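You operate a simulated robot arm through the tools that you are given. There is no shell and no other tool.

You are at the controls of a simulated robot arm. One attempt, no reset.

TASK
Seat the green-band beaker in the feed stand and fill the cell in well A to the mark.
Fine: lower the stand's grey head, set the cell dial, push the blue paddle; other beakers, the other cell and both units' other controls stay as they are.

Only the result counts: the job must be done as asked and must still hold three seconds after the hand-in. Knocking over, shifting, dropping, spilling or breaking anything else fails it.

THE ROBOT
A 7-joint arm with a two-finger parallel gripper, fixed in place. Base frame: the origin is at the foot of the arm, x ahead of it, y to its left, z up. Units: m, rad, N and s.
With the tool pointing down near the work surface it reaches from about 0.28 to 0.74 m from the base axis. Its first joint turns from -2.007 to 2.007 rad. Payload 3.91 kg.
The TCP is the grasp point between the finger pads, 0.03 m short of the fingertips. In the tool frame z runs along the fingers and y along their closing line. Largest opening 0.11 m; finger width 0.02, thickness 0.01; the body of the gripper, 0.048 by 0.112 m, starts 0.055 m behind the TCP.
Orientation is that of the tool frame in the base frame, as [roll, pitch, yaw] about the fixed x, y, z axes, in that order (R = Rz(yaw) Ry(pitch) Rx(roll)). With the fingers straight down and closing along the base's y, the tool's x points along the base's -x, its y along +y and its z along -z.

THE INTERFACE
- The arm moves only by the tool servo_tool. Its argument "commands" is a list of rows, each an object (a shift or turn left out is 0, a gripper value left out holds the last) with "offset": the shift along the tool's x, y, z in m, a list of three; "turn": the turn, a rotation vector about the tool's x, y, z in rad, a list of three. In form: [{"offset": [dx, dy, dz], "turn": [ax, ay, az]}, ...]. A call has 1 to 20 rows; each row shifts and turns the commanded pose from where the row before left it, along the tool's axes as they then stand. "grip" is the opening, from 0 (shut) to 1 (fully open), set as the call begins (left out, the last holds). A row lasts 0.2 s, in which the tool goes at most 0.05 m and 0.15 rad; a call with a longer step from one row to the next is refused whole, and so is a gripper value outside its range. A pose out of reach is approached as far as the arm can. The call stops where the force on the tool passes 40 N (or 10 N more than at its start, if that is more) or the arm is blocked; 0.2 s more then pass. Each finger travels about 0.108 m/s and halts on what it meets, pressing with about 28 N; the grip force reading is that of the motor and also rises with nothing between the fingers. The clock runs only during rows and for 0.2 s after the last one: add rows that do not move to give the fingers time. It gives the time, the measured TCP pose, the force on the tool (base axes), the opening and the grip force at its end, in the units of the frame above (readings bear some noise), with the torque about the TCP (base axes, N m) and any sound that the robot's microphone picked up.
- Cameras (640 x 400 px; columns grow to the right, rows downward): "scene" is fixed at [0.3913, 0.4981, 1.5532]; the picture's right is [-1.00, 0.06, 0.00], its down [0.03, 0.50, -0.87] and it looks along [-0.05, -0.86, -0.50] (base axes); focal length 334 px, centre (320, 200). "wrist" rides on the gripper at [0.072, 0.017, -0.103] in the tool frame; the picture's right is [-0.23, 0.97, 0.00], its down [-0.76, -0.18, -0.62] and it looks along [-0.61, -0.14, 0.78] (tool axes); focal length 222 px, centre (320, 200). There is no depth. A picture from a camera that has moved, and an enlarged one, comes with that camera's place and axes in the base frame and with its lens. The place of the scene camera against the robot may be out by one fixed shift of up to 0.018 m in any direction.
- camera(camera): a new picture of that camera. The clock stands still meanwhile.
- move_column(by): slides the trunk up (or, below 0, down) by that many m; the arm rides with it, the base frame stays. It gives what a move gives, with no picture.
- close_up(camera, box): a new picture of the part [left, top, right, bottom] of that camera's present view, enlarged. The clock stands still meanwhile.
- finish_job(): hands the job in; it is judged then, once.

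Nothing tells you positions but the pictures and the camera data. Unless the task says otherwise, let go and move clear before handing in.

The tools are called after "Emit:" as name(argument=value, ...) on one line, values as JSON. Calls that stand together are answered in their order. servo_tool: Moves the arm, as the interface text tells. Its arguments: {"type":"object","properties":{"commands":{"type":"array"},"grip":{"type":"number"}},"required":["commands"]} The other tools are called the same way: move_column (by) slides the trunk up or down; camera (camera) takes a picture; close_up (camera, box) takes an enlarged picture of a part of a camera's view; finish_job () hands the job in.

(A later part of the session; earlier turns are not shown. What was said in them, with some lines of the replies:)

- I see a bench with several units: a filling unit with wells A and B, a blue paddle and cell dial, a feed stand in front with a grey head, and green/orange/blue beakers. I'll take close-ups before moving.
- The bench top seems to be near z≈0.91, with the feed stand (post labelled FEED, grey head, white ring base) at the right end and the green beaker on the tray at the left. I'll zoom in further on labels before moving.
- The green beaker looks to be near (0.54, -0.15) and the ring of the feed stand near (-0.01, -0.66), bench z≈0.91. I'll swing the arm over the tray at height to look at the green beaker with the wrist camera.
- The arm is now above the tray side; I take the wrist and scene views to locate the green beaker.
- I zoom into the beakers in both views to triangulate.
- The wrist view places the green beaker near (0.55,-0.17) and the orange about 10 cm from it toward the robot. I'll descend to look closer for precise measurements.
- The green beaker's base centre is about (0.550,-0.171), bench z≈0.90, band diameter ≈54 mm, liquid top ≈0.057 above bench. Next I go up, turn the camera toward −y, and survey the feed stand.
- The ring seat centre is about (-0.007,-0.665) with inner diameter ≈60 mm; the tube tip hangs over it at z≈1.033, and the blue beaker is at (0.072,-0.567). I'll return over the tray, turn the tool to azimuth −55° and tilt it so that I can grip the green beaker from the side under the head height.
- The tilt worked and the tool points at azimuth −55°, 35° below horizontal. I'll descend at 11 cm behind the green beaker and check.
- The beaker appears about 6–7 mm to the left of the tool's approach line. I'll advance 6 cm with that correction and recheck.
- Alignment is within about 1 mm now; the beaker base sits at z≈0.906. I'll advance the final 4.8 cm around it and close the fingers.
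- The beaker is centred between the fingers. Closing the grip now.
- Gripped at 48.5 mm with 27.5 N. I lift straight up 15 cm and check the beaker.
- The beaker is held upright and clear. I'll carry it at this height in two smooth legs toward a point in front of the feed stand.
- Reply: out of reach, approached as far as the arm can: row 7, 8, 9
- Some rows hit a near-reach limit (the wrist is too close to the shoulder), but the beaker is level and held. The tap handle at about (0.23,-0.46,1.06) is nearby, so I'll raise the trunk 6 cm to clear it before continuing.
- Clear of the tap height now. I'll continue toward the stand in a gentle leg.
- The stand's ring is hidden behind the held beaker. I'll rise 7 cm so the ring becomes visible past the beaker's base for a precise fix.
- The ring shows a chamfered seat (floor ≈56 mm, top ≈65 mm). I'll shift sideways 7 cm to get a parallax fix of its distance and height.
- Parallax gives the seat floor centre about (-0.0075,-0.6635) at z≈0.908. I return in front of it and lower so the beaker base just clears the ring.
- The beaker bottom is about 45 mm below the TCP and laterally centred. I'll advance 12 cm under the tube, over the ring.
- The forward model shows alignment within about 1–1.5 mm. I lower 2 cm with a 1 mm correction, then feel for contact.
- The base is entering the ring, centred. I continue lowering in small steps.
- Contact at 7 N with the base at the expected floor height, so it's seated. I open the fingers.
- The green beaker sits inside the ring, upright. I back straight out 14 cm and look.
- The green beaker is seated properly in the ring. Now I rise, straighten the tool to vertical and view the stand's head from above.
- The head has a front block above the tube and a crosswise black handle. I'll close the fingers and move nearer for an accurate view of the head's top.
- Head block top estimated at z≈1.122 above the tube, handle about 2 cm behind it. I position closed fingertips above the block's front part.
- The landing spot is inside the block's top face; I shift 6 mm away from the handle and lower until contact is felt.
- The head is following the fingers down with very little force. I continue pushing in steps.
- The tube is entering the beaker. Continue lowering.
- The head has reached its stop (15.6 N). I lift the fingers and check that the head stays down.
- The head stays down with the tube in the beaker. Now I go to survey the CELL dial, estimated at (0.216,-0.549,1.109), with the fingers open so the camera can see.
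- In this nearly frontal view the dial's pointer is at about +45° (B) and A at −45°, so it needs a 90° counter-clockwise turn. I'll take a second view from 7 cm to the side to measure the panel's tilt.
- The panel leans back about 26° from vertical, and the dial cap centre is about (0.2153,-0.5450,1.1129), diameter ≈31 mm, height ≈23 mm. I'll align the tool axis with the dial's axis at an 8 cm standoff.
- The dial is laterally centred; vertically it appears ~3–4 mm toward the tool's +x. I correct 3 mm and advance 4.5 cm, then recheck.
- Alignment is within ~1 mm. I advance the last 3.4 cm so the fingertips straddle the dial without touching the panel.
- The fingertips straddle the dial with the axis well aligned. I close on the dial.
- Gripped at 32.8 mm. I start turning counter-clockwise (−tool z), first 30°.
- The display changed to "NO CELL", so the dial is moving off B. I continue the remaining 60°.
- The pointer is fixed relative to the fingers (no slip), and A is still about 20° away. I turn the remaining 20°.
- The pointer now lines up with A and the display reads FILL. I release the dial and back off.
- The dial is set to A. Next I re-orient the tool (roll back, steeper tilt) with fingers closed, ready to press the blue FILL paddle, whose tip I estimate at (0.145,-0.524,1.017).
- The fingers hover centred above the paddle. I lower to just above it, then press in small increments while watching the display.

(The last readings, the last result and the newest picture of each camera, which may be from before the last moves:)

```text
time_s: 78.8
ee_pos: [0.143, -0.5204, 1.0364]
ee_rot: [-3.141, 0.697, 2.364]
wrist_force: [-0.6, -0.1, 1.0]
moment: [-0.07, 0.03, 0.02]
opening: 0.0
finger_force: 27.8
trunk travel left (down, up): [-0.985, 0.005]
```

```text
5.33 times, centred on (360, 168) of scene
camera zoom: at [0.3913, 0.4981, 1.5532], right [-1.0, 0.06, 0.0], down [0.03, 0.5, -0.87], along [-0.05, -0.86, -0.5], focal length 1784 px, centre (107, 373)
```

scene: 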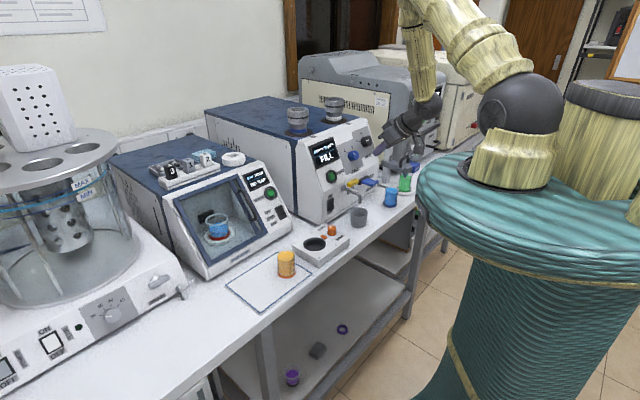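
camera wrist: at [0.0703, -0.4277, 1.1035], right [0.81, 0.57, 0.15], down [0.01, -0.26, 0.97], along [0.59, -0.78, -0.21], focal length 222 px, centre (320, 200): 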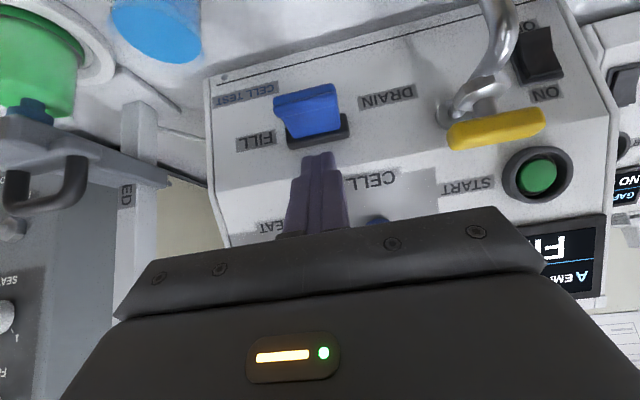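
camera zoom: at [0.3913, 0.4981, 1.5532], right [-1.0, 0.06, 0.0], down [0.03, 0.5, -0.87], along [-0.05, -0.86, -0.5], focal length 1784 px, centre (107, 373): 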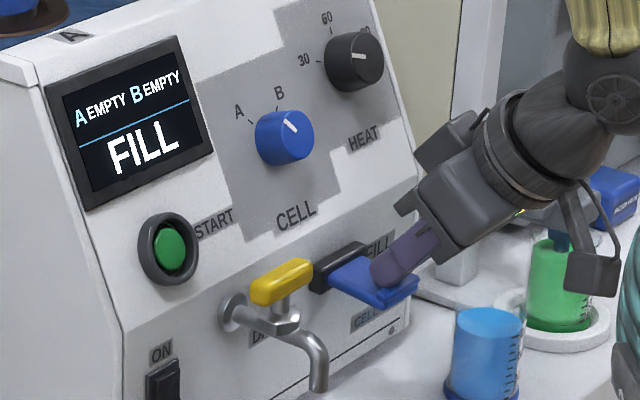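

Emit:
servo_tool(commands=[{"offset": [0.0013, 0, 0.0015]}])

Emit:
close_up(camera="scene", box=[310, 130, 410, 205])

```text
time_s: 79.2
ee_pos: [0.1434, -0.5212, 1.034]
ee_rot: [-3.142, 0.697, 2.365]
wrist_force: [-0.2, -1.1, 1.9]
moment: [-0.04, -0.03, 0.0]
opening: 0.0
finger_force: 28.2
trunk travel left (down, up): [-0.985, 0.005]
```

```text
5.33 times, centred on (360, 168) of scene
camera zoom: at [0.3913, 0.4981, 1.5532], right [-1.0, 0.06, 0.0], down [0.03, 0.5, -0.87], along [-0.05, -0.86, -0.5], focal length 1784 px, centre (107, 373)
```

zoom: 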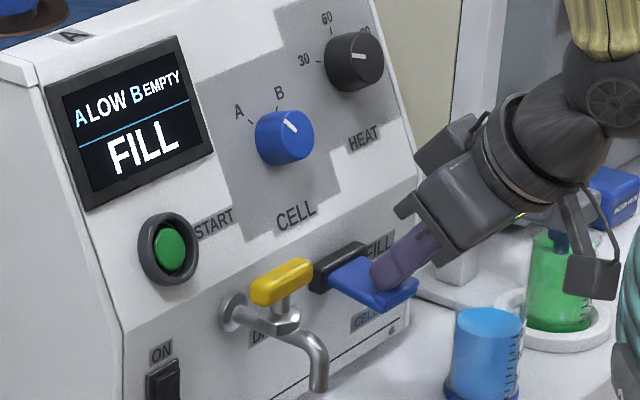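

Filling has begun: the display now reads "A LOW". I hold in short intervals and check the display each time.

Emit:
servo_tool(commands=[{}])

Emit:
close_up(camera="scene", box=[310, 130, 410, 205])

```text
time_s: 79.6
ee_pos: [0.1422, -0.5225, 1.0333]
ee_rot: [3.141, 0.696, 2.366]
wrist_force: [-1.2, -0.7, 1.8]
moment: [-0.02, -0.04, -0.01]
opening: 0.0
finger_force: 28.5
trunk travel left (down, up): [-0.985, 0.005]
```

```text
5.33 times, centred on (360, 168) of scene
camera zoom: at [0.3913, 0.4981, 1.5532], right [-1.0, 0.06, 0.0], down [0.03, 0.5, -0.87], along [-0.05, -0.86, -0.5], focal length 1784 px, centre (107, 373)
```

zoom: 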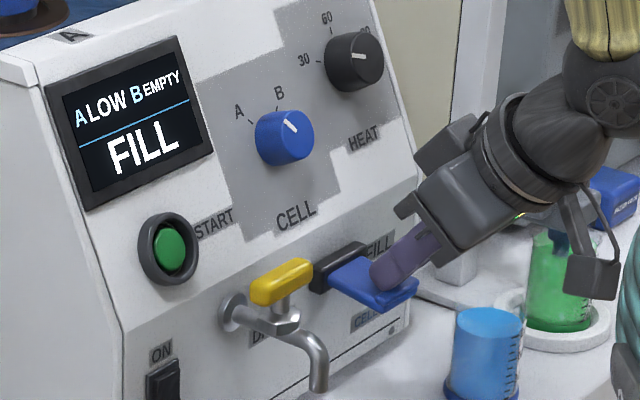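

Emit:
servo_tool(commands=[{}])

Emit:
close_up(camera="scene", box=[310, 130, 410, 205])

```text
time_s: 80.0
ee_pos: [0.143, -0.5214, 1.034]
ee_rot: [-3.14, 0.695, 2.364]
wrist_force: [0.8, -0.7, 2.5]
moment: [-0.03, -0.03, -0.01]
opening: 0.0002
finger_force: 27.8
trunk travel left (down, up): [-0.985, 0.005]
```

```text
5.33 times, centred on (360, 168) of scene
camera zoom: at [0.3913, 0.4981, 1.5532], right [-1.0, 0.06, 0.0], down [0.03, 0.5, -0.87], along [-0.05, -0.86, -0.5], focal length 1784 px, centre (107, 373)
```

zoom: 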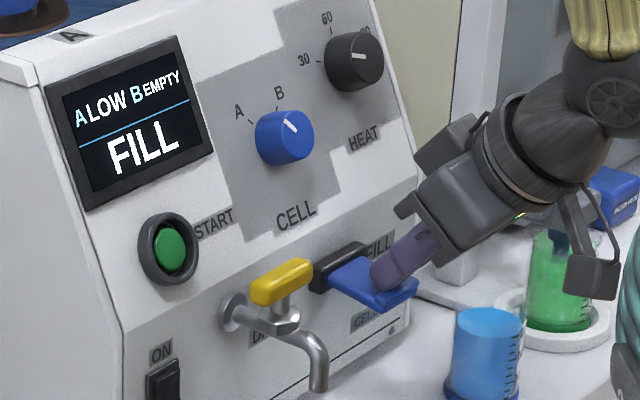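

Emit:
servo_tool(commands=[{}])

Emit:
close_up(camera="scene", box=[310, 130, 410, 205])

Emit:
close_up(camera="scene", box=[385, 160, 425, 200])

Emit:
close_up(camera="scene", box=[270, 90, 350, 140])

```text
time_s: 80.4
ee_pos: [0.1416, -0.5207, 1.0335]
ee_rot: [3.141, 0.695, 2.364]
wrist_force: [0.3, -1.3, 2.0]
moment: [-0.03, -0.04, 0.01]
opening: 0.0
finger_force: 28.1
trunk travel left (down, up): [-0.985, 0.005]
```

```text
5.33 times, centred on (360, 168) of scene
camera zoom: at [0.3913, 0.4981, 1.5532], right [-1.0, 0.06, 0.0], down [0.03, 0.5, -0.87], along [-0.05, -0.86, -0.5], focal length 1784 px, centre (107, 373)
```

zoom: 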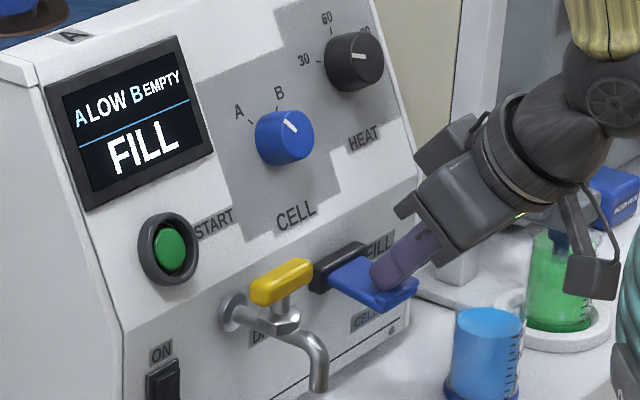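

```text
10.00 times, centred on (405, 180) of scene
camera zoom: at [0.3913, 0.4981, 1.5532], right [-1.0, 0.06, 0.0], down [0.03, 0.5, -0.87], along [-0.05, -0.86, -0.5], focal length 3345 px, centre (-530, 400)
```

zoom: 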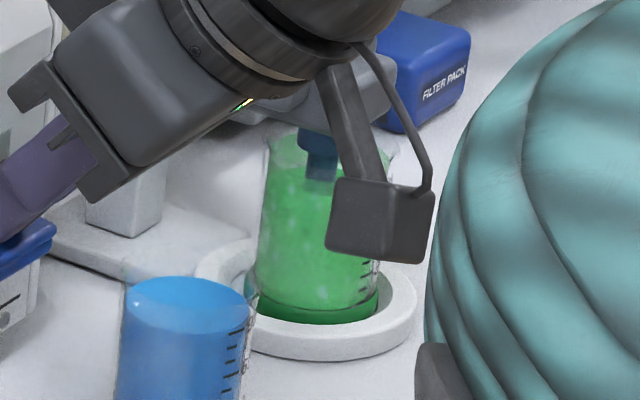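

```text
8.00 times, centred on (310, 115) of scene
camera zoom: at [0.3913, 0.4981, 1.5532], right [-1.0, 0.06, 0.0], down [0.03, 0.5, -0.87], along [-0.05, -0.86, -0.5], focal length 2676 px, centre (400, 880)
```

zoom: 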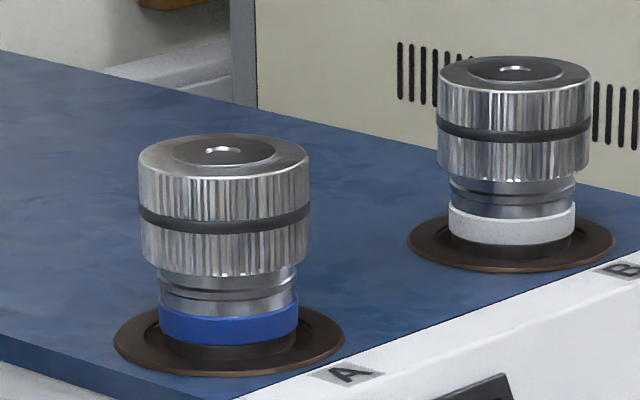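

Emit:
servo_tool(commands=[{}])

Emit:
close_up(camera="scene", box=[310, 130, 410, 205])

```text
time_s: 80.8
ee_pos: [0.142, -0.5215, 1.0341]
ee_rot: [-3.141, 0.695, 2.365]
wrist_force: [-0.1, 0.2, 3.6]
moment: [-0.02, -0.05, 0.02]
opening: 0.0
finger_force: 27.7
trunk travel left (down, up): [-0.985, 0.005]
```

```text
5.33 times, centred on (360, 168) of scene
camera zoom: at [0.3913, 0.4981, 1.5532], right [-1.0, 0.06, 0.0], down [0.03, 0.5, -0.87], along [-0.05, -0.86, -0.5], focal length 1784 px, centre (107, 373)
```

zoom: 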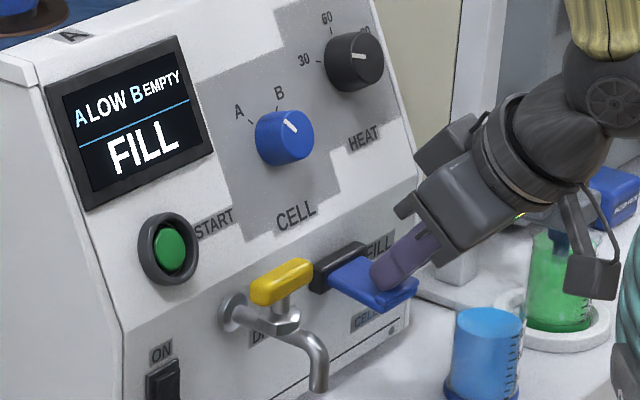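

Emit:
servo_tool(commands=[{}])

Emit:
close_up(camera="scene", box=[310, 130, 410, 205])

Emit:
close_up(camera="scene", box=[385, 160, 425, 200])

```text
time_s: 81.2
ee_pos: [0.1426, -0.5208, 1.0345]
ee_rot: [3.141, 0.693, 2.364]
wrist_force: [-0.2, 0.6, 2.6]
moment: [0.01, -0.02, -0.02]
opening: 0.0
finger_force: 28.1
trunk travel left (down, up): [-0.985, 0.005]
```

```text
5.33 times, centred on (360, 168) of scene
camera zoom: at [0.3913, 0.4981, 1.5532], right [-1.0, 0.06, 0.0], down [0.03, 0.5, -0.87], along [-0.05, -0.86, -0.5], focal length 1784 px, centre (107, 373)
```

zoom: 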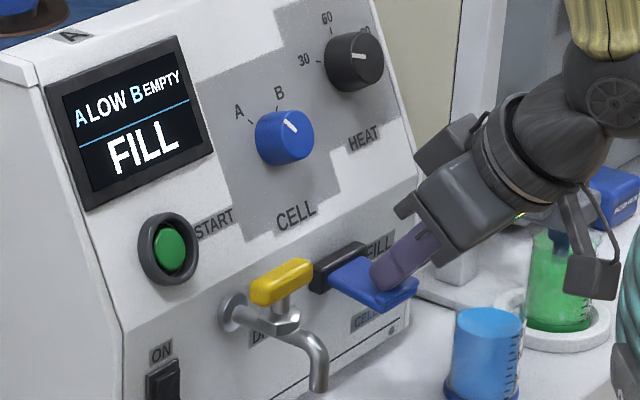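

```text
10.00 times, centred on (405, 180) of scene
camera zoom: at [0.3913, 0.4981, 1.5532], right [-1.0, 0.06, 0.0], down [0.03, 0.5, -0.87], along [-0.05, -0.86, -0.5], focal length 3345 px, centre (-530, 400)
```

zoom: 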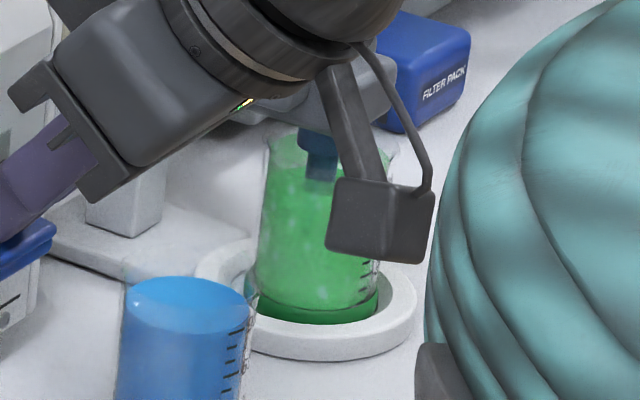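

Emit:
servo_tool(commands=[{}])

Emit:
close_up(camera="scene", box=[310, 130, 410, 205])

```text
time_s: 81.6
ee_pos: [0.1435, -0.5211, 1.0335]
ee_rot: [-3.142, 0.694, 2.366]
wrist_force: [1.0, -0.5, 3.5]
moment: [0.0, -0.07, -0.01]
opening: 0.0001
finger_force: 27.6
trunk travel left (down, up): [-0.985, 0.005]
```

```text
5.33 times, centred on (360, 168) of scene
camera zoom: at [0.3913, 0.4981, 1.5532], right [-1.0, 0.06, 0.0], down [0.03, 0.5, -0.87], along [-0.05, -0.86, -0.5], focal length 1784 px, centre (107, 373)
```

zoom: 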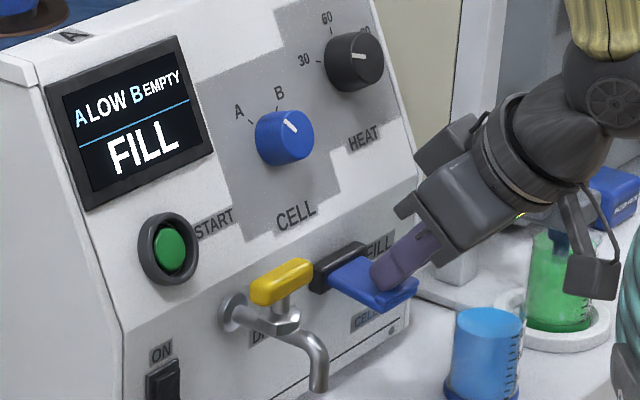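

Emit:
servo_tool(commands=[{}])

Emit:
close_up(camera="scene", box=[310, 130, 410, 205])

Emit:
close_up(camera="scene", box=[385, 160, 425, 200])

```text
time_s: 82.0
ee_pos: [0.1433, -0.5212, 1.0342]
ee_rot: [-3.14, 0.695, 2.365]
wrist_force: [0.9, 0.0, 2.2]
moment: [-0.03, -0.07, 0.03]
opening: 0.0002
finger_force: 28.4
trunk travel left (down, up): [-0.985, 0.005]
```

```text
5.33 times, centred on (360, 168) of scene
camera zoom: at [0.3913, 0.4981, 1.5532], right [-1.0, 0.06, 0.0], down [0.03, 0.5, -0.87], along [-0.05, -0.86, -0.5], focal length 1784 px, centre (107, 373)
```

zoom: 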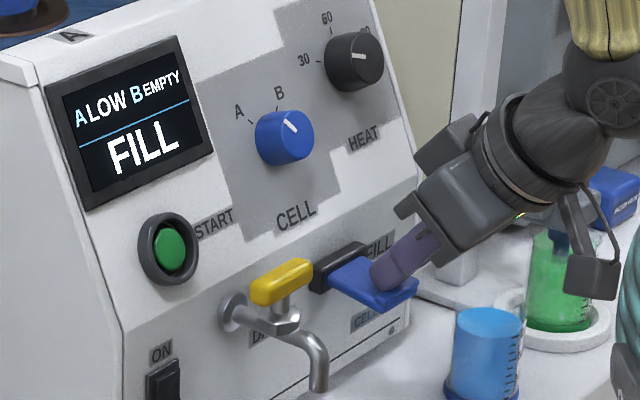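

```text
10.00 times, centred on (405, 180) of scene
camera zoom: at [0.3913, 0.4981, 1.5532], right [-1.0, 0.06, 0.0], down [0.03, 0.5, -0.87], along [-0.05, -0.86, -0.5], focal length 3345 px, centre (-530, 400)
```

zoom: 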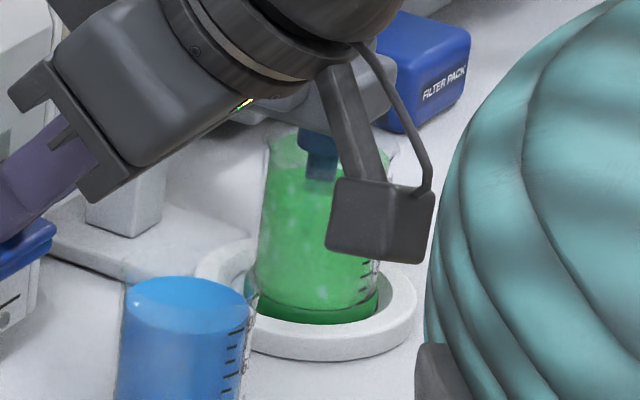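

The display remains at LOW with no further change while held, so each push seems to give one dose. I release the paddle fully, then check before pushing again.

Emit:
servo_tool(commands=[{"offset": [-0.0064, 0, -0.0077]}, {"offset": [-0.0019, 0, -0.0023]}])

Emit:
close_up(camera="scene", box=[310, 130, 410, 205])

Emit:
close_up(camera="scene", box=[385, 160, 425, 200])

```text
time_s: 82.6
ee_pos: [0.1418, -0.5212, 1.0466]
ee_rot: [3.141, 0.695, 2.363]
wrist_force: [-0.7, 0.4, 0.3]
moment: [0.04, 0.03, 0.01]
opening: 0.0
finger_force: 28.0
trunk travel left (down, up): [-0.985, 0.005]
```

```text
5.33 times, centred on (360, 168) of scene
camera zoom: at [0.3913, 0.4981, 1.5532], right [-1.0, 0.06, 0.0], down [0.03, 0.5, -0.87], along [-0.05, -0.86, -0.5], focal length 1784 px, centre (107, 373)
```

zoom: 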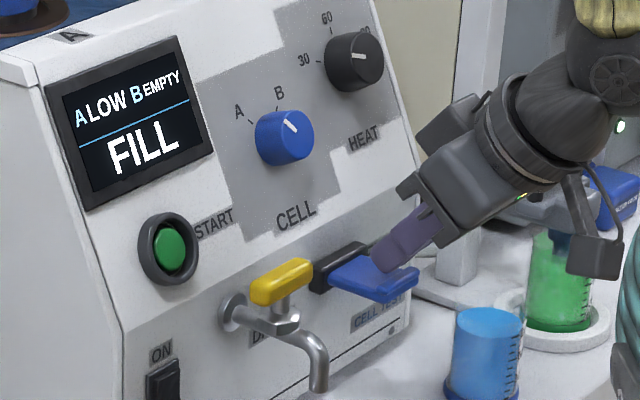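

```text
10.00 times, centred on (405, 180) of scene
camera zoom: at [0.3913, 0.4981, 1.5532], right [-1.0, 0.06, 0.0], down [0.03, 0.5, -0.87], along [-0.05, -0.86, -0.5], focal length 3345 px, centre (-530, 400)
```

zoom: 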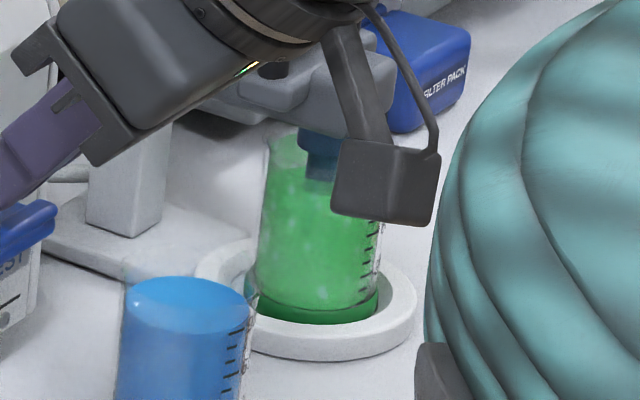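

The paddle sprang back and A still reads LOW. I push it a second time and look.

Emit:
servo_tool(commands=[{"offset": [0.0051, 0, 0.0061]}, {"offset": [0.0033, 0, 0.004]}])

Emit:
close_up(camera="scene", box=[310, 130, 410, 205])

```text
time_s: 83.2
ee_pos: [0.142, -0.5198, 1.0343]
ee_rot: [3.14, 0.697, 2.364]
wrist_force: [-0.2, -0.2, 2.2]
moment: [-0.02, -0.02, 0.02]
opening: 0.0002
finger_force: 28.0
trunk travel left (down, up): [-0.985, 0.005]
```

```text
5.33 times, centred on (360, 168) of scene
camera zoom: at [0.3913, 0.4981, 1.5532], right [-1.0, 0.06, 0.0], down [0.03, 0.5, -0.87], along [-0.05, -0.86, -0.5], focal length 1784 px, centre (107, 373)
```

zoom: 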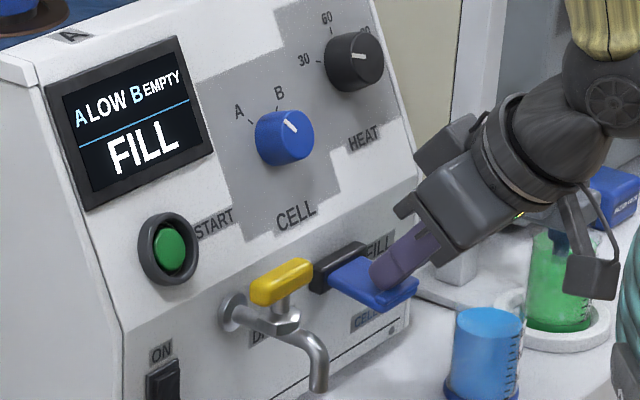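

Emit:
servo_tool(commands=[{}])

Emit:
close_up(camera="scene", box=[310, 130, 410, 205])

Emit:
close_up(camera="scene", box=[385, 160, 425, 200])

Emit:
close_up(camera="scene", box=[315, 140, 345, 170])

```text
time_s: 83.6
ee_pos: [0.1428, -0.5212, 1.0327]
ee_rot: [3.141, 0.698, 2.365]
wrist_force: [0.6, -0.2, 2.0]
moment: [-0.05, -0.04, 0.01]
opening: 0.0001
finger_force: 28.0
trunk travel left (down, up): [-0.985, 0.005]
```

```text
5.33 times, centred on (360, 168) of scene
camera zoom: at [0.3913, 0.4981, 1.5532], right [-1.0, 0.06, 0.0], down [0.03, 0.5, -0.87], along [-0.05, -0.86, -0.5], focal length 1784 px, centre (107, 373)
```

zoom: 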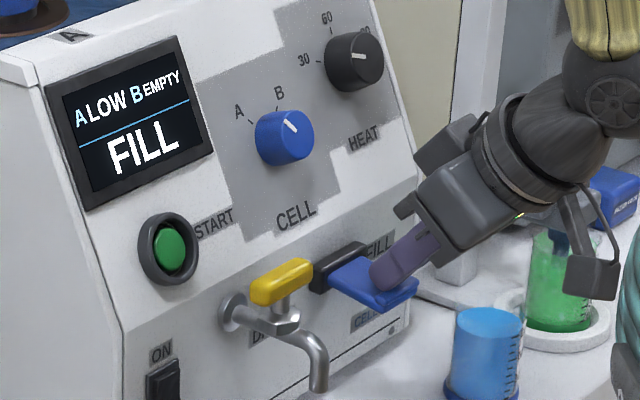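

```text
10.00 times, centred on (405, 180) of scene
camera zoom: at [0.3913, 0.4981, 1.5532], right [-1.0, 0.06, 0.0], down [0.03, 0.5, -0.87], along [-0.05, -0.86, -0.5], focal length 3345 px, centre (-530, 400)
```

zoom: 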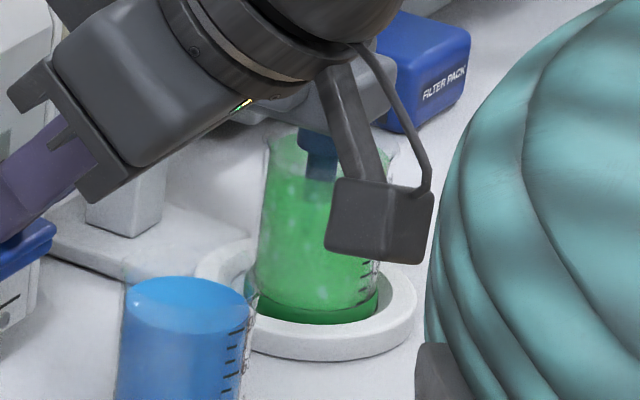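

```text
13.33 times, centred on (330, 155) of scene
camera zoom: at [0.3913, 0.4981, 1.5532], right [-1.0, 0.06, 0.0], down [0.03, 0.5, -0.87], along [-0.05, -0.86, -0.5], focal length 4460 px, centre (187, 800)
```

zoom: 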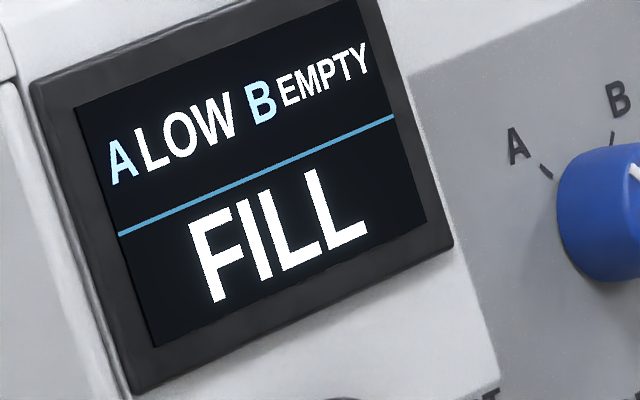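

Emit:
close_up(camera="scene", box=[395, 165, 420, 190])

Emit:
servo_tool(commands=[{"offset": [0.0013, 0, 0.0015]}])

Emit:
close_up(camera="scene", box=[310, 130, 410, 205])

Emit:
close_up(camera="scene", box=[395, 165, 420, 190])

```text
16.00 times, centred on (408, 178) of scene
camera zoom: at [0.3913, 0.4981, 1.5532], right [-1.0, 0.06, 0.0], down [0.03, 0.5, -0.87], along [-0.05, -0.86, -0.5], focal length 5352 px, centre (-1080, 560)
```

zoom: 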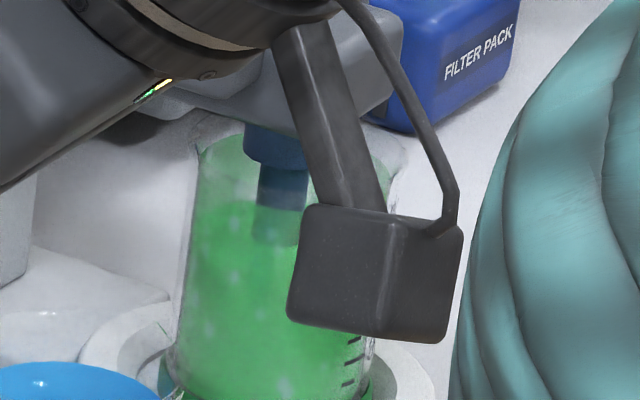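

```text
time_s: 84.0
ee_pos: [0.1413, -0.5211, 1.0317]
ee_rot: [3.141, 0.695, 2.365]
wrist_force: [0.4, -0.9, 2.9]
moment: [-0.04, -0.01, 0.06]
opening: 0.0
finger_force: 27.8
trunk travel left (down, up): [-0.985, 0.005]
```

```text
5.33 times, centred on (360, 168) of scene
camera zoom: at [0.3913, 0.4981, 1.5532], right [-1.0, 0.06, 0.0], down [0.03, 0.5, -0.87], along [-0.05, -0.86, -0.5], focal length 1784 px, centre (107, 373)
```

zoom: 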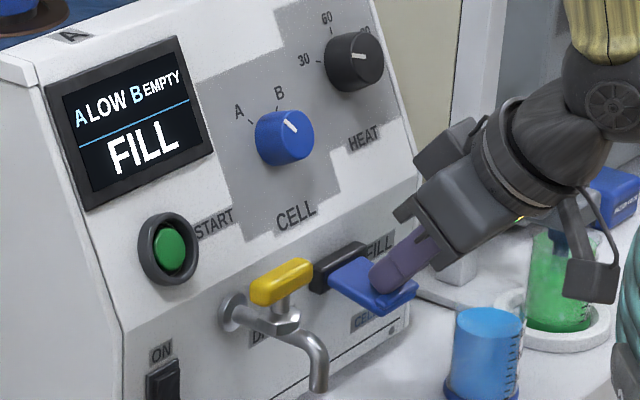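

```text
16.00 times, centred on (408, 178) of scene
camera zoom: at [0.3913, 0.4981, 1.5532], right [-1.0, 0.06, 0.0], down [0.03, 0.5, -0.87], along [-0.05, -0.86, -0.5], focal length 5352 px, centre (-1080, 560)
```

zoom: 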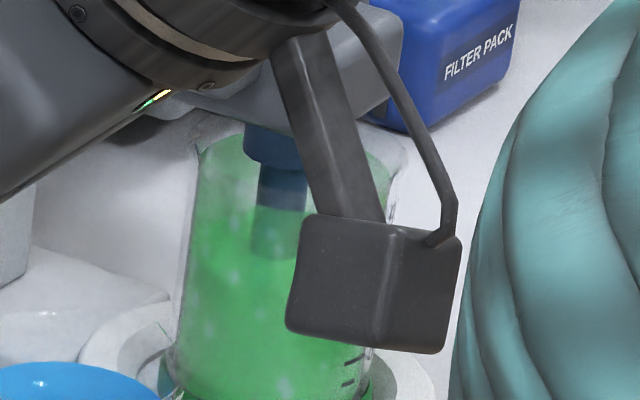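

The beaker's level is visibly dropping now, so liquid is flowing. I keep holding in 0.4 s steps while watching the display.

Emit:
servo_tool(commands=[{}])

Emit:
close_up(camera="scene", box=[310, 130, 410, 205])

Emit:
close_up(camera="scene", box=[395, 165, 420, 190])

```text
time_s: 84.4
ee_pos: [0.143, -0.5209, 1.032]
ee_rot: [3.142, 0.693, 2.363]
wrist_force: [0.2, 0.0, 2.3]
moment: [-0.05, -0.03, 0.0]
opening: 0.0
finger_force: 27.8
trunk travel left (down, up): [-0.985, 0.005]
```

```text
5.33 times, centred on (360, 168) of scene
camera zoom: at [0.3913, 0.4981, 1.5532], right [-1.0, 0.06, 0.0], down [0.03, 0.5, -0.87], along [-0.05, -0.86, -0.5], focal length 1784 px, centre (107, 373)
```

zoom: 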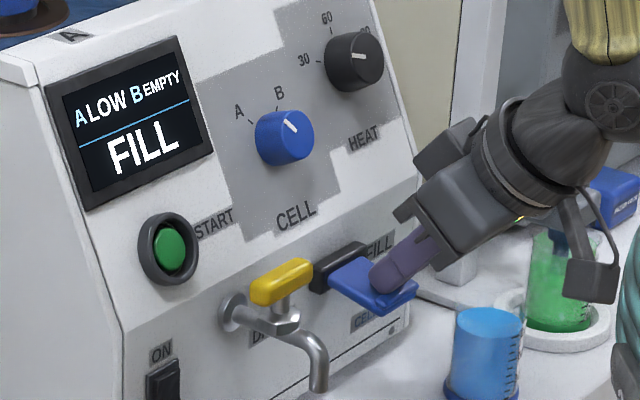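

```text
16.00 times, centred on (408, 178) of scene
camera zoom: at [0.3913, 0.4981, 1.5532], right [-1.0, 0.06, 0.0], down [0.03, 0.5, -0.87], along [-0.05, -0.86, -0.5], focal length 5352 px, centre (-1080, 560)
```

zoom: 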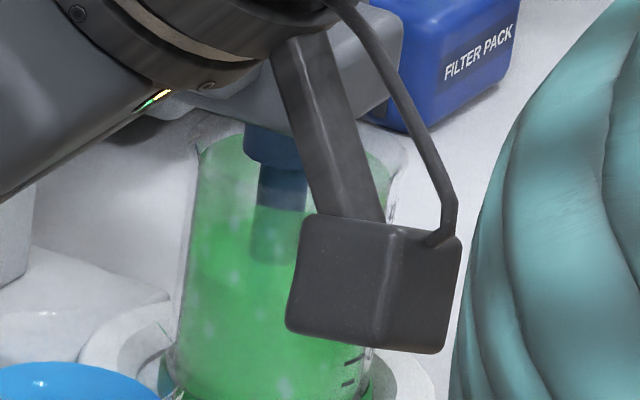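

The level moved once and then stopped, consistent with one dose per push delivered over about a second. I release and push a third time, waiting to see the effect.

Emit:
servo_tool(commands=[{"offset": [-0.0064, 0, -0.0077]}, {"offset": [-0.0032, 0, -0.0038]}])

Emit:
close_up(camera="scene", box=[310, 130, 410, 205])

Emit:
close_up(camera="scene", box=[395, 165, 420, 190])

```text
time_s: 85.0
ee_pos: [0.1418, -0.52, 1.0474]
ee_rot: [3.141, 0.695, 2.366]
wrist_force: [0.0, -0.5, 0.0]
moment: [-0.01, 0.02, -0.02]
opening: 0.0
finger_force: 28.6
trunk travel left (down, up): [-0.985, 0.005]
```

```text
5.33 times, centred on (360, 168) of scene
camera zoom: at [0.3913, 0.4981, 1.5532], right [-1.0, 0.06, 0.0], down [0.03, 0.5, -0.87], along [-0.05, -0.86, -0.5], focal length 1784 px, centre (107, 373)
```

zoom: 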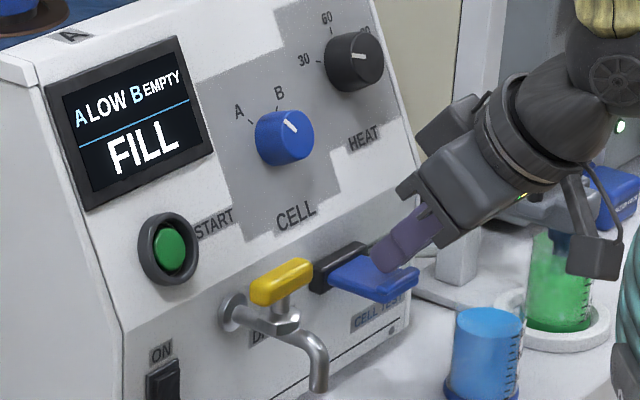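

```text
16.00 times, centred on (408, 178) of scene
camera zoom: at [0.3913, 0.4981, 1.5532], right [-1.0, 0.06, 0.0], down [0.03, 0.5, -0.87], along [-0.05, -0.86, -0.5], focal length 5352 px, centre (-1080, 560)
```

zoom: 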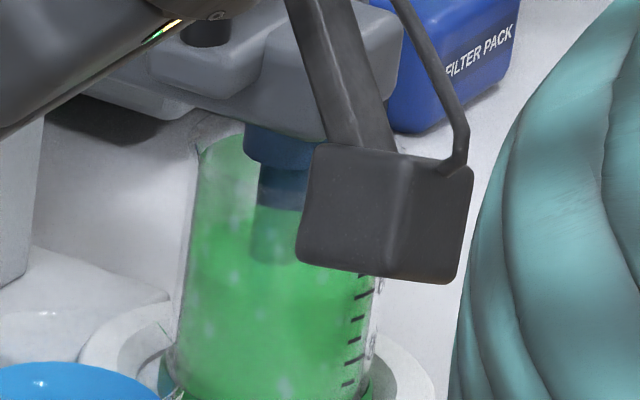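

Emit:
servo_tool(commands=[{"offset": [0.0051, 0, 0.0061]}, {"offset": [0.0035, 0, 0.0042]}, {}])

Emit:
close_up(camera="scene", box=[310, 130, 410, 205])

Emit:
close_up(camera="scene", box=[395, 165, 420, 190])

```text
time_s: 85.8
ee_pos: [0.1423, -0.5216, 1.0336]
ee_rot: [-3.141, 0.696, 2.365]
wrist_force: [-0.4, -1.0, 2.6]
moment: [-0.08, 0.0, 0.0]
opening: 0.0
finger_force: 28.2
trunk travel left (down, up): [-0.985, 0.005]
```

```text
5.33 times, centred on (360, 168) of scene
camera zoom: at [0.3913, 0.4981, 1.5532], right [-1.0, 0.06, 0.0], down [0.03, 0.5, -0.87], along [-0.05, -0.86, -0.5], focal length 1784 px, centre (107, 373)
```

zoom: 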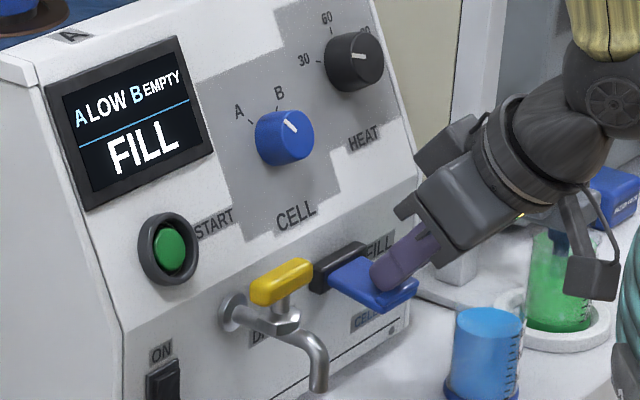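

```text
16.00 times, centred on (408, 178) of scene
camera zoom: at [0.3913, 0.4981, 1.5532], right [-1.0, 0.06, 0.0], down [0.03, 0.5, -0.87], along [-0.05, -0.86, -0.5], focal length 5352 px, centre (-1080, 560)
```

zoom: 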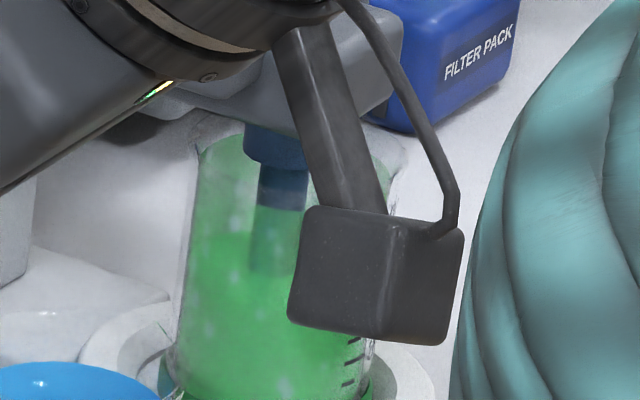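

Emit:
servo_tool(commands=[{}])

Emit:
close_up(camera="scene", box=[310, 130, 410, 205])

Emit:
close_up(camera="scene", box=[395, 165, 420, 190])

```text
time_s: 86.2
ee_pos: [0.1416, -0.5202, 1.0335]
ee_rot: [3.141, 0.696, 2.365]
wrist_force: [-0.6, -0.9, 2.0]
moment: [-0.05, -0.02, -0.02]
opening: 0.0002
finger_force: 28.1
trunk travel left (down, up): [-0.985, 0.005]
```

```text
5.33 times, centred on (360, 168) of scene
camera zoom: at [0.3913, 0.4981, 1.5532], right [-1.0, 0.06, 0.0], down [0.03, 0.5, -0.87], along [-0.05, -0.86, -0.5], focal length 1784 px, centre (107, 373)
```

zoom: 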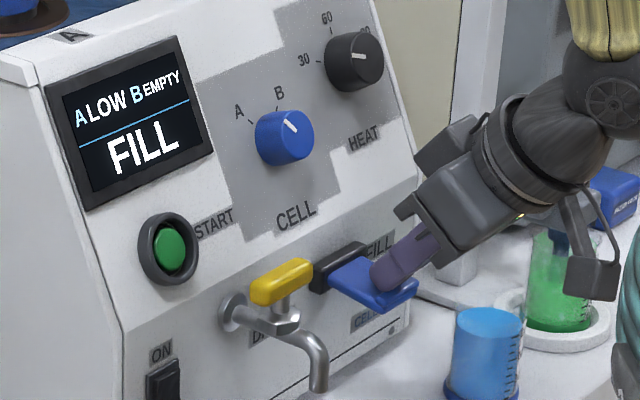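

```text
16.00 times, centred on (408, 178) of scene
camera zoom: at [0.3913, 0.4981, 1.5532], right [-1.0, 0.06, 0.0], down [0.03, 0.5, -0.87], along [-0.05, -0.86, -0.5], focal length 5352 px, centre (-1080, 560)
```

zoom: 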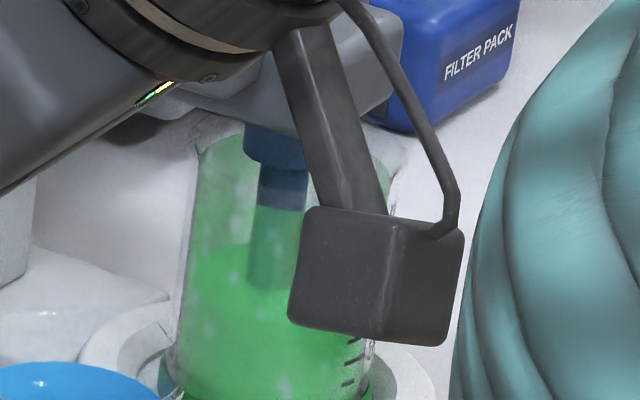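

Emit:
servo_tool(commands=[{}])

Emit:
close_up(camera="scene", box=[310, 130, 410, 205])

Emit:
close_up(camera="scene", box=[395, 165, 420, 190])

```text
time_s: 86.6
ee_pos: [0.1425, -0.5216, 1.033]
ee_rot: [3.141, 0.694, 2.363]
wrist_force: [-0.7, -0.9, 2.2]
moment: [-0.02, -0.01, -0.01]
opening: 0.0
finger_force: 28.1
trunk travel left (down, up): [-0.985, 0.005]
```

```text
5.33 times, centred on (360, 168) of scene
camera zoom: at [0.3913, 0.4981, 1.5532], right [-1.0, 0.06, 0.0], down [0.03, 0.5, -0.87], along [-0.05, -0.86, -0.5], focal length 1784 px, centre (107, 373)
```

zoom: 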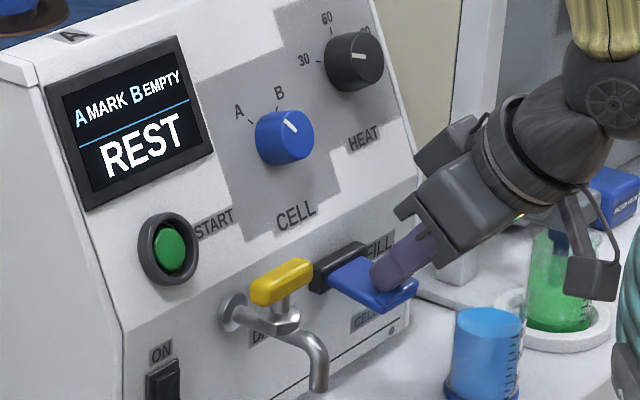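

```text
16.00 times, centred on (408, 178) of scene
camera zoom: at [0.3913, 0.4981, 1.5532], right [-1.0, 0.06, 0.0], down [0.03, 0.5, -0.87], along [-0.05, -0.86, -0.5], focal length 5352 px, centre (-1080, 560)
```

zoom: 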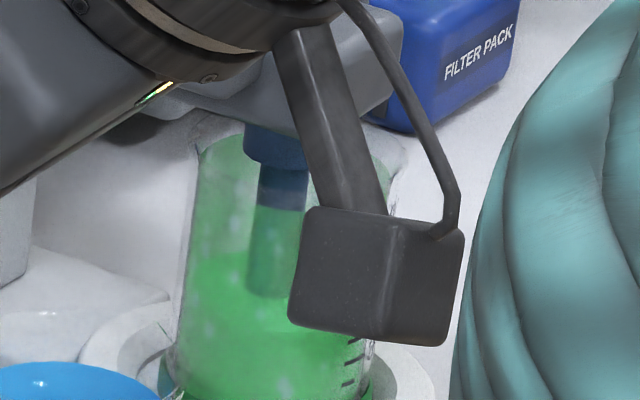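

The display now reads "A MARK" and "REST" — the cell has reached the mark. I release the paddle at once and rise clear.

Emit:
servo_tool(commands=[{"offset": [-0.016, 0, -0.0192]}, {"offset": [-0.0256, 0, -0.0307]}, {"offset": [-0.0256, 0, -0.0307]}])

Emit:
close_up(camera="scene", box=[310, 130, 410, 205])

Emit:
camera(camera="scene")

```text
time_s: 87.4
ee_pos: [0.1431, -0.5191, 1.1387]
ee_rot: [3.14, 0.695, 2.364]
wrist_force: [0.2, -0.2, 0.0]
moment: [-0.01, -0.01, -0.01]
opening: 0.0001
finger_force: 27.3
trunk travel left (down, up): [-0.985, 0.005]
```

```text
5.33 times, centred on (360, 168) of scene
camera zoom: at [0.3913, 0.4981, 1.5532], right [-1.0, 0.06, 0.0], down [0.03, 0.5, -0.87], along [-0.05, -0.86, -0.5], focal length 1784 px, centre (107, 373)
```

zoom: 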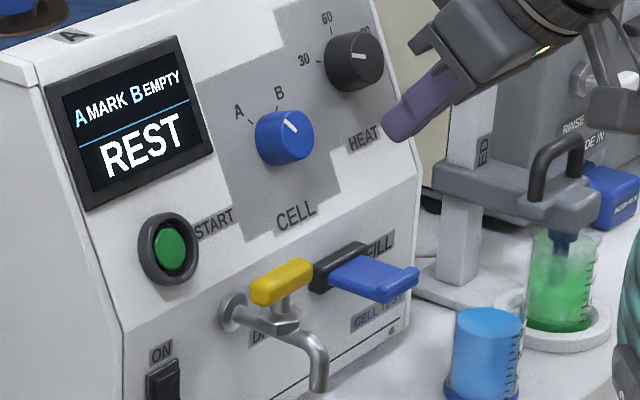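

```text
taken
```

scene: 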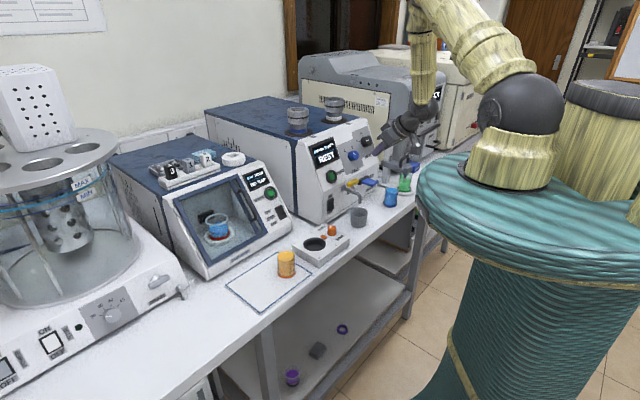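

The cell is at MARK with the paddle sprung back. I back well clear and wait to see that it holds.

Emit:
servo_tool(commands=[{"offset": [0, 0, -0.03]}, {"offset": [0, 0, -0.04]}, {"offset": [0, 0, -0.04]}, {}, {}, {}, {}, {}, {}, {}, {}, {}, {}, {}, {}])

Emit:
close_up(camera="scene", box=[310, 130, 410, 205])

Emit:
camera(camera="wrist")

```text
time_s: 90.6
ee_pos: [0.0923, -0.4717, 1.222]
ee_rot: [-3.141, 0.695, 2.363]
wrist_force: [0.1, 0.1, -0.1]
moment: [0.02, 0.0, 0.0]
opening: 0.0
finger_force: 28.2
trunk travel left (down, up): [-0.985, 0.005]
```

```text
5.33 times, centred on (360, 168) of scene
camera zoom: at [0.3913, 0.4981, 1.5532], right [-1.0, 0.06, 0.0], down [0.03, 0.5, -0.87], along [-0.05, -0.86, -0.5], focal length 1784 px, centre (107, 373)
```

zoom: 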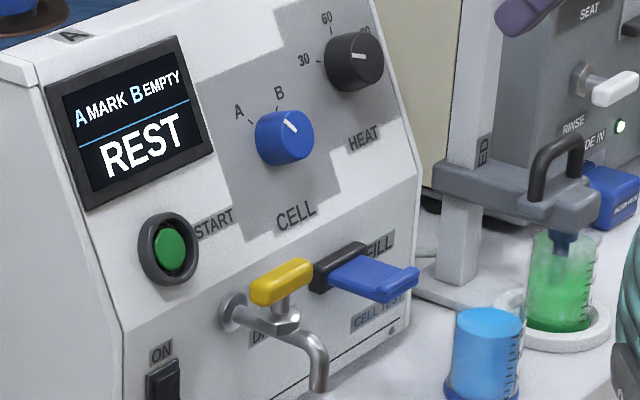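

```text
taken
camera wrist: at [0.0181, -0.3748, 1.2556], right [0.81, 0.57, 0.15], down [0.01, -0.26, 0.97], along [0.59, -0.78, -0.21], focal length 222 px, centre (320, 200)
```

wrist: 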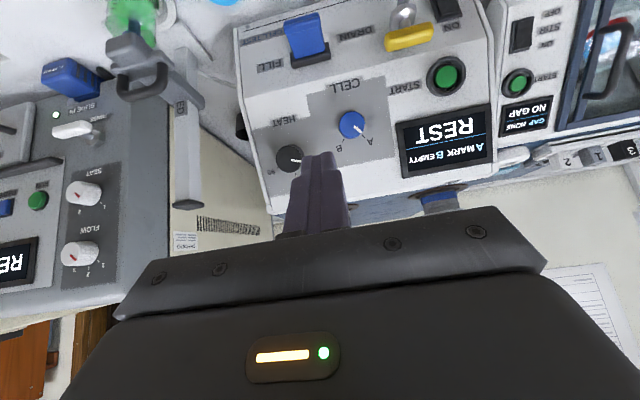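

MARK has held 3 s. I'll wait a bit longer to be sure the level doesn't settle below the mark.

Emit:
servo_tool(commands=[{}, {}, {}, {}, {}, {}, {}, {}, {}, {}, {}, {}, {}, {}, {}, {}, {}, {}, {}, {}])

Emit:
servo_tool(commands=[{}, {}, {}, {}, {}, {}, {}, {}, {}, {}, {}, {}, {}, {}, {}, {}, {}, {}, {}, {}])

Emit:
close_up(camera="scene", box=[310, 130, 410, 205])

Emit:
camera(camera="scene")

Emit:
close_up(camera="scene", box=[385, 130, 425, 200])

```text
time_s: 94.8
ee_pos: [0.093, -0.4708, 1.2218]
ee_rot: [-3.141, 0.693, 2.363]
wrist_force: [-0.2, 0.2, 0.1]
moment: [-0.03, -0.05, 0.01]
opening: 0.0
finger_force: 27.8
trunk travel left (down, up): [-0.985, 0.005]
```

```text
time_s: 99.0
ee_pos: [0.092, -0.4708, 1.2224]
ee_rot: [-3.141, 0.694, 2.363]
wrist_force: [0.6, -0.7, 0.3]
moment: [-0.01, -0.01, 0.02]
opening: 0.0
finger_force: 27.2
trunk travel left (down, up): [-0.985, 0.005]
```

```text
5.33 times, centred on (360, 168) of scene
camera zoom: at [0.3913, 0.4981, 1.5532], right [-1.0, 0.06, 0.0], down [0.03, 0.5, -0.87], along [-0.05, -0.86, -0.5], focal length 1784 px, centre (107, 373)
```

zoom: 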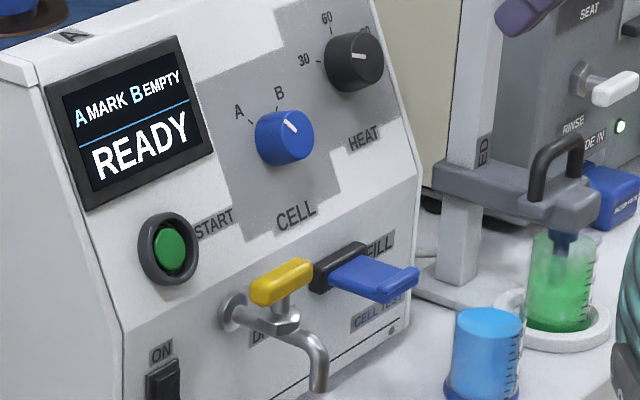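

```text
taken
```

scene: 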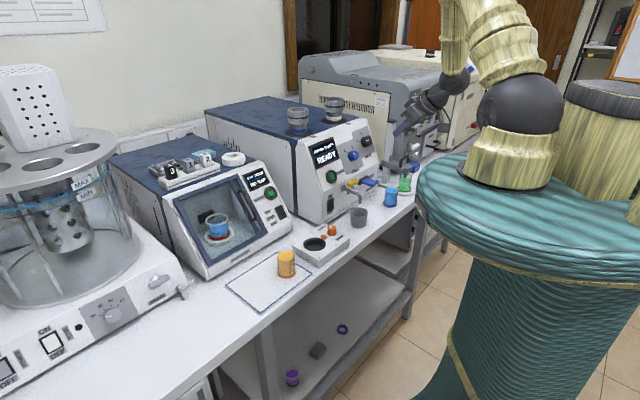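

```text
5.71 times, centred on (405, 165) of scene
camera zoom: at [0.3913, 0.4981, 1.5532], right [-1.0, 0.06, 0.0], down [0.03, 0.5, -0.87], along [-0.05, -0.86, -0.5], focal length 1912 px, centre (-166, 400)
```

zoom: 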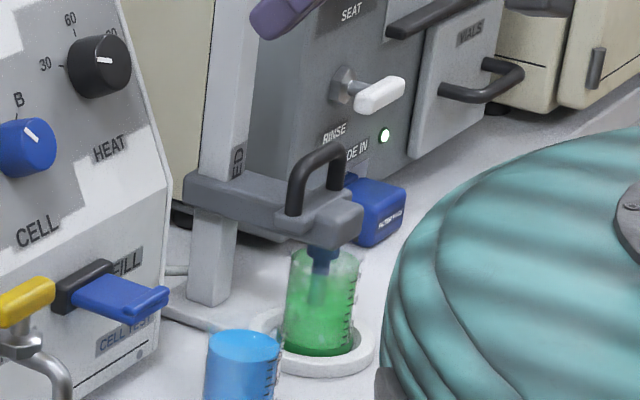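

The display reads "A MARK, B EMPTY, READY". The green beaker is seated in the feed stand with the head down, the dial is at A and the paddle is released. The orange and blue beakers and the other controls look as they did at the start, and the arm is clear, so I'm handing the job in.

Emit:
finish_job()

```text
The job is handed in.
```

The green-band beaker is seated in the feed stand, and the cell in well A is filled to the mark. I've handed the job in, but the hand-in gave no verdict, only a confirmation.

- **Stand:** the grey head is lowered to its stop, with the tube in the green liquid.
- **Dial:** the cell dial is turned from B to A.
- **Fill:** it took three pushes of the blue paddle to get from "LOW" to "MARK". Twelve seconds after I released it, the display still read "A MARK, B EMPTY, READY".
- **Everything else:** in the last pictures the orange and blue beakers, cell B and the HEAT dial look as they did at the start. I left both units' other controls alone.

The arm was clear of the bench with nothing in its grip when I handed in.
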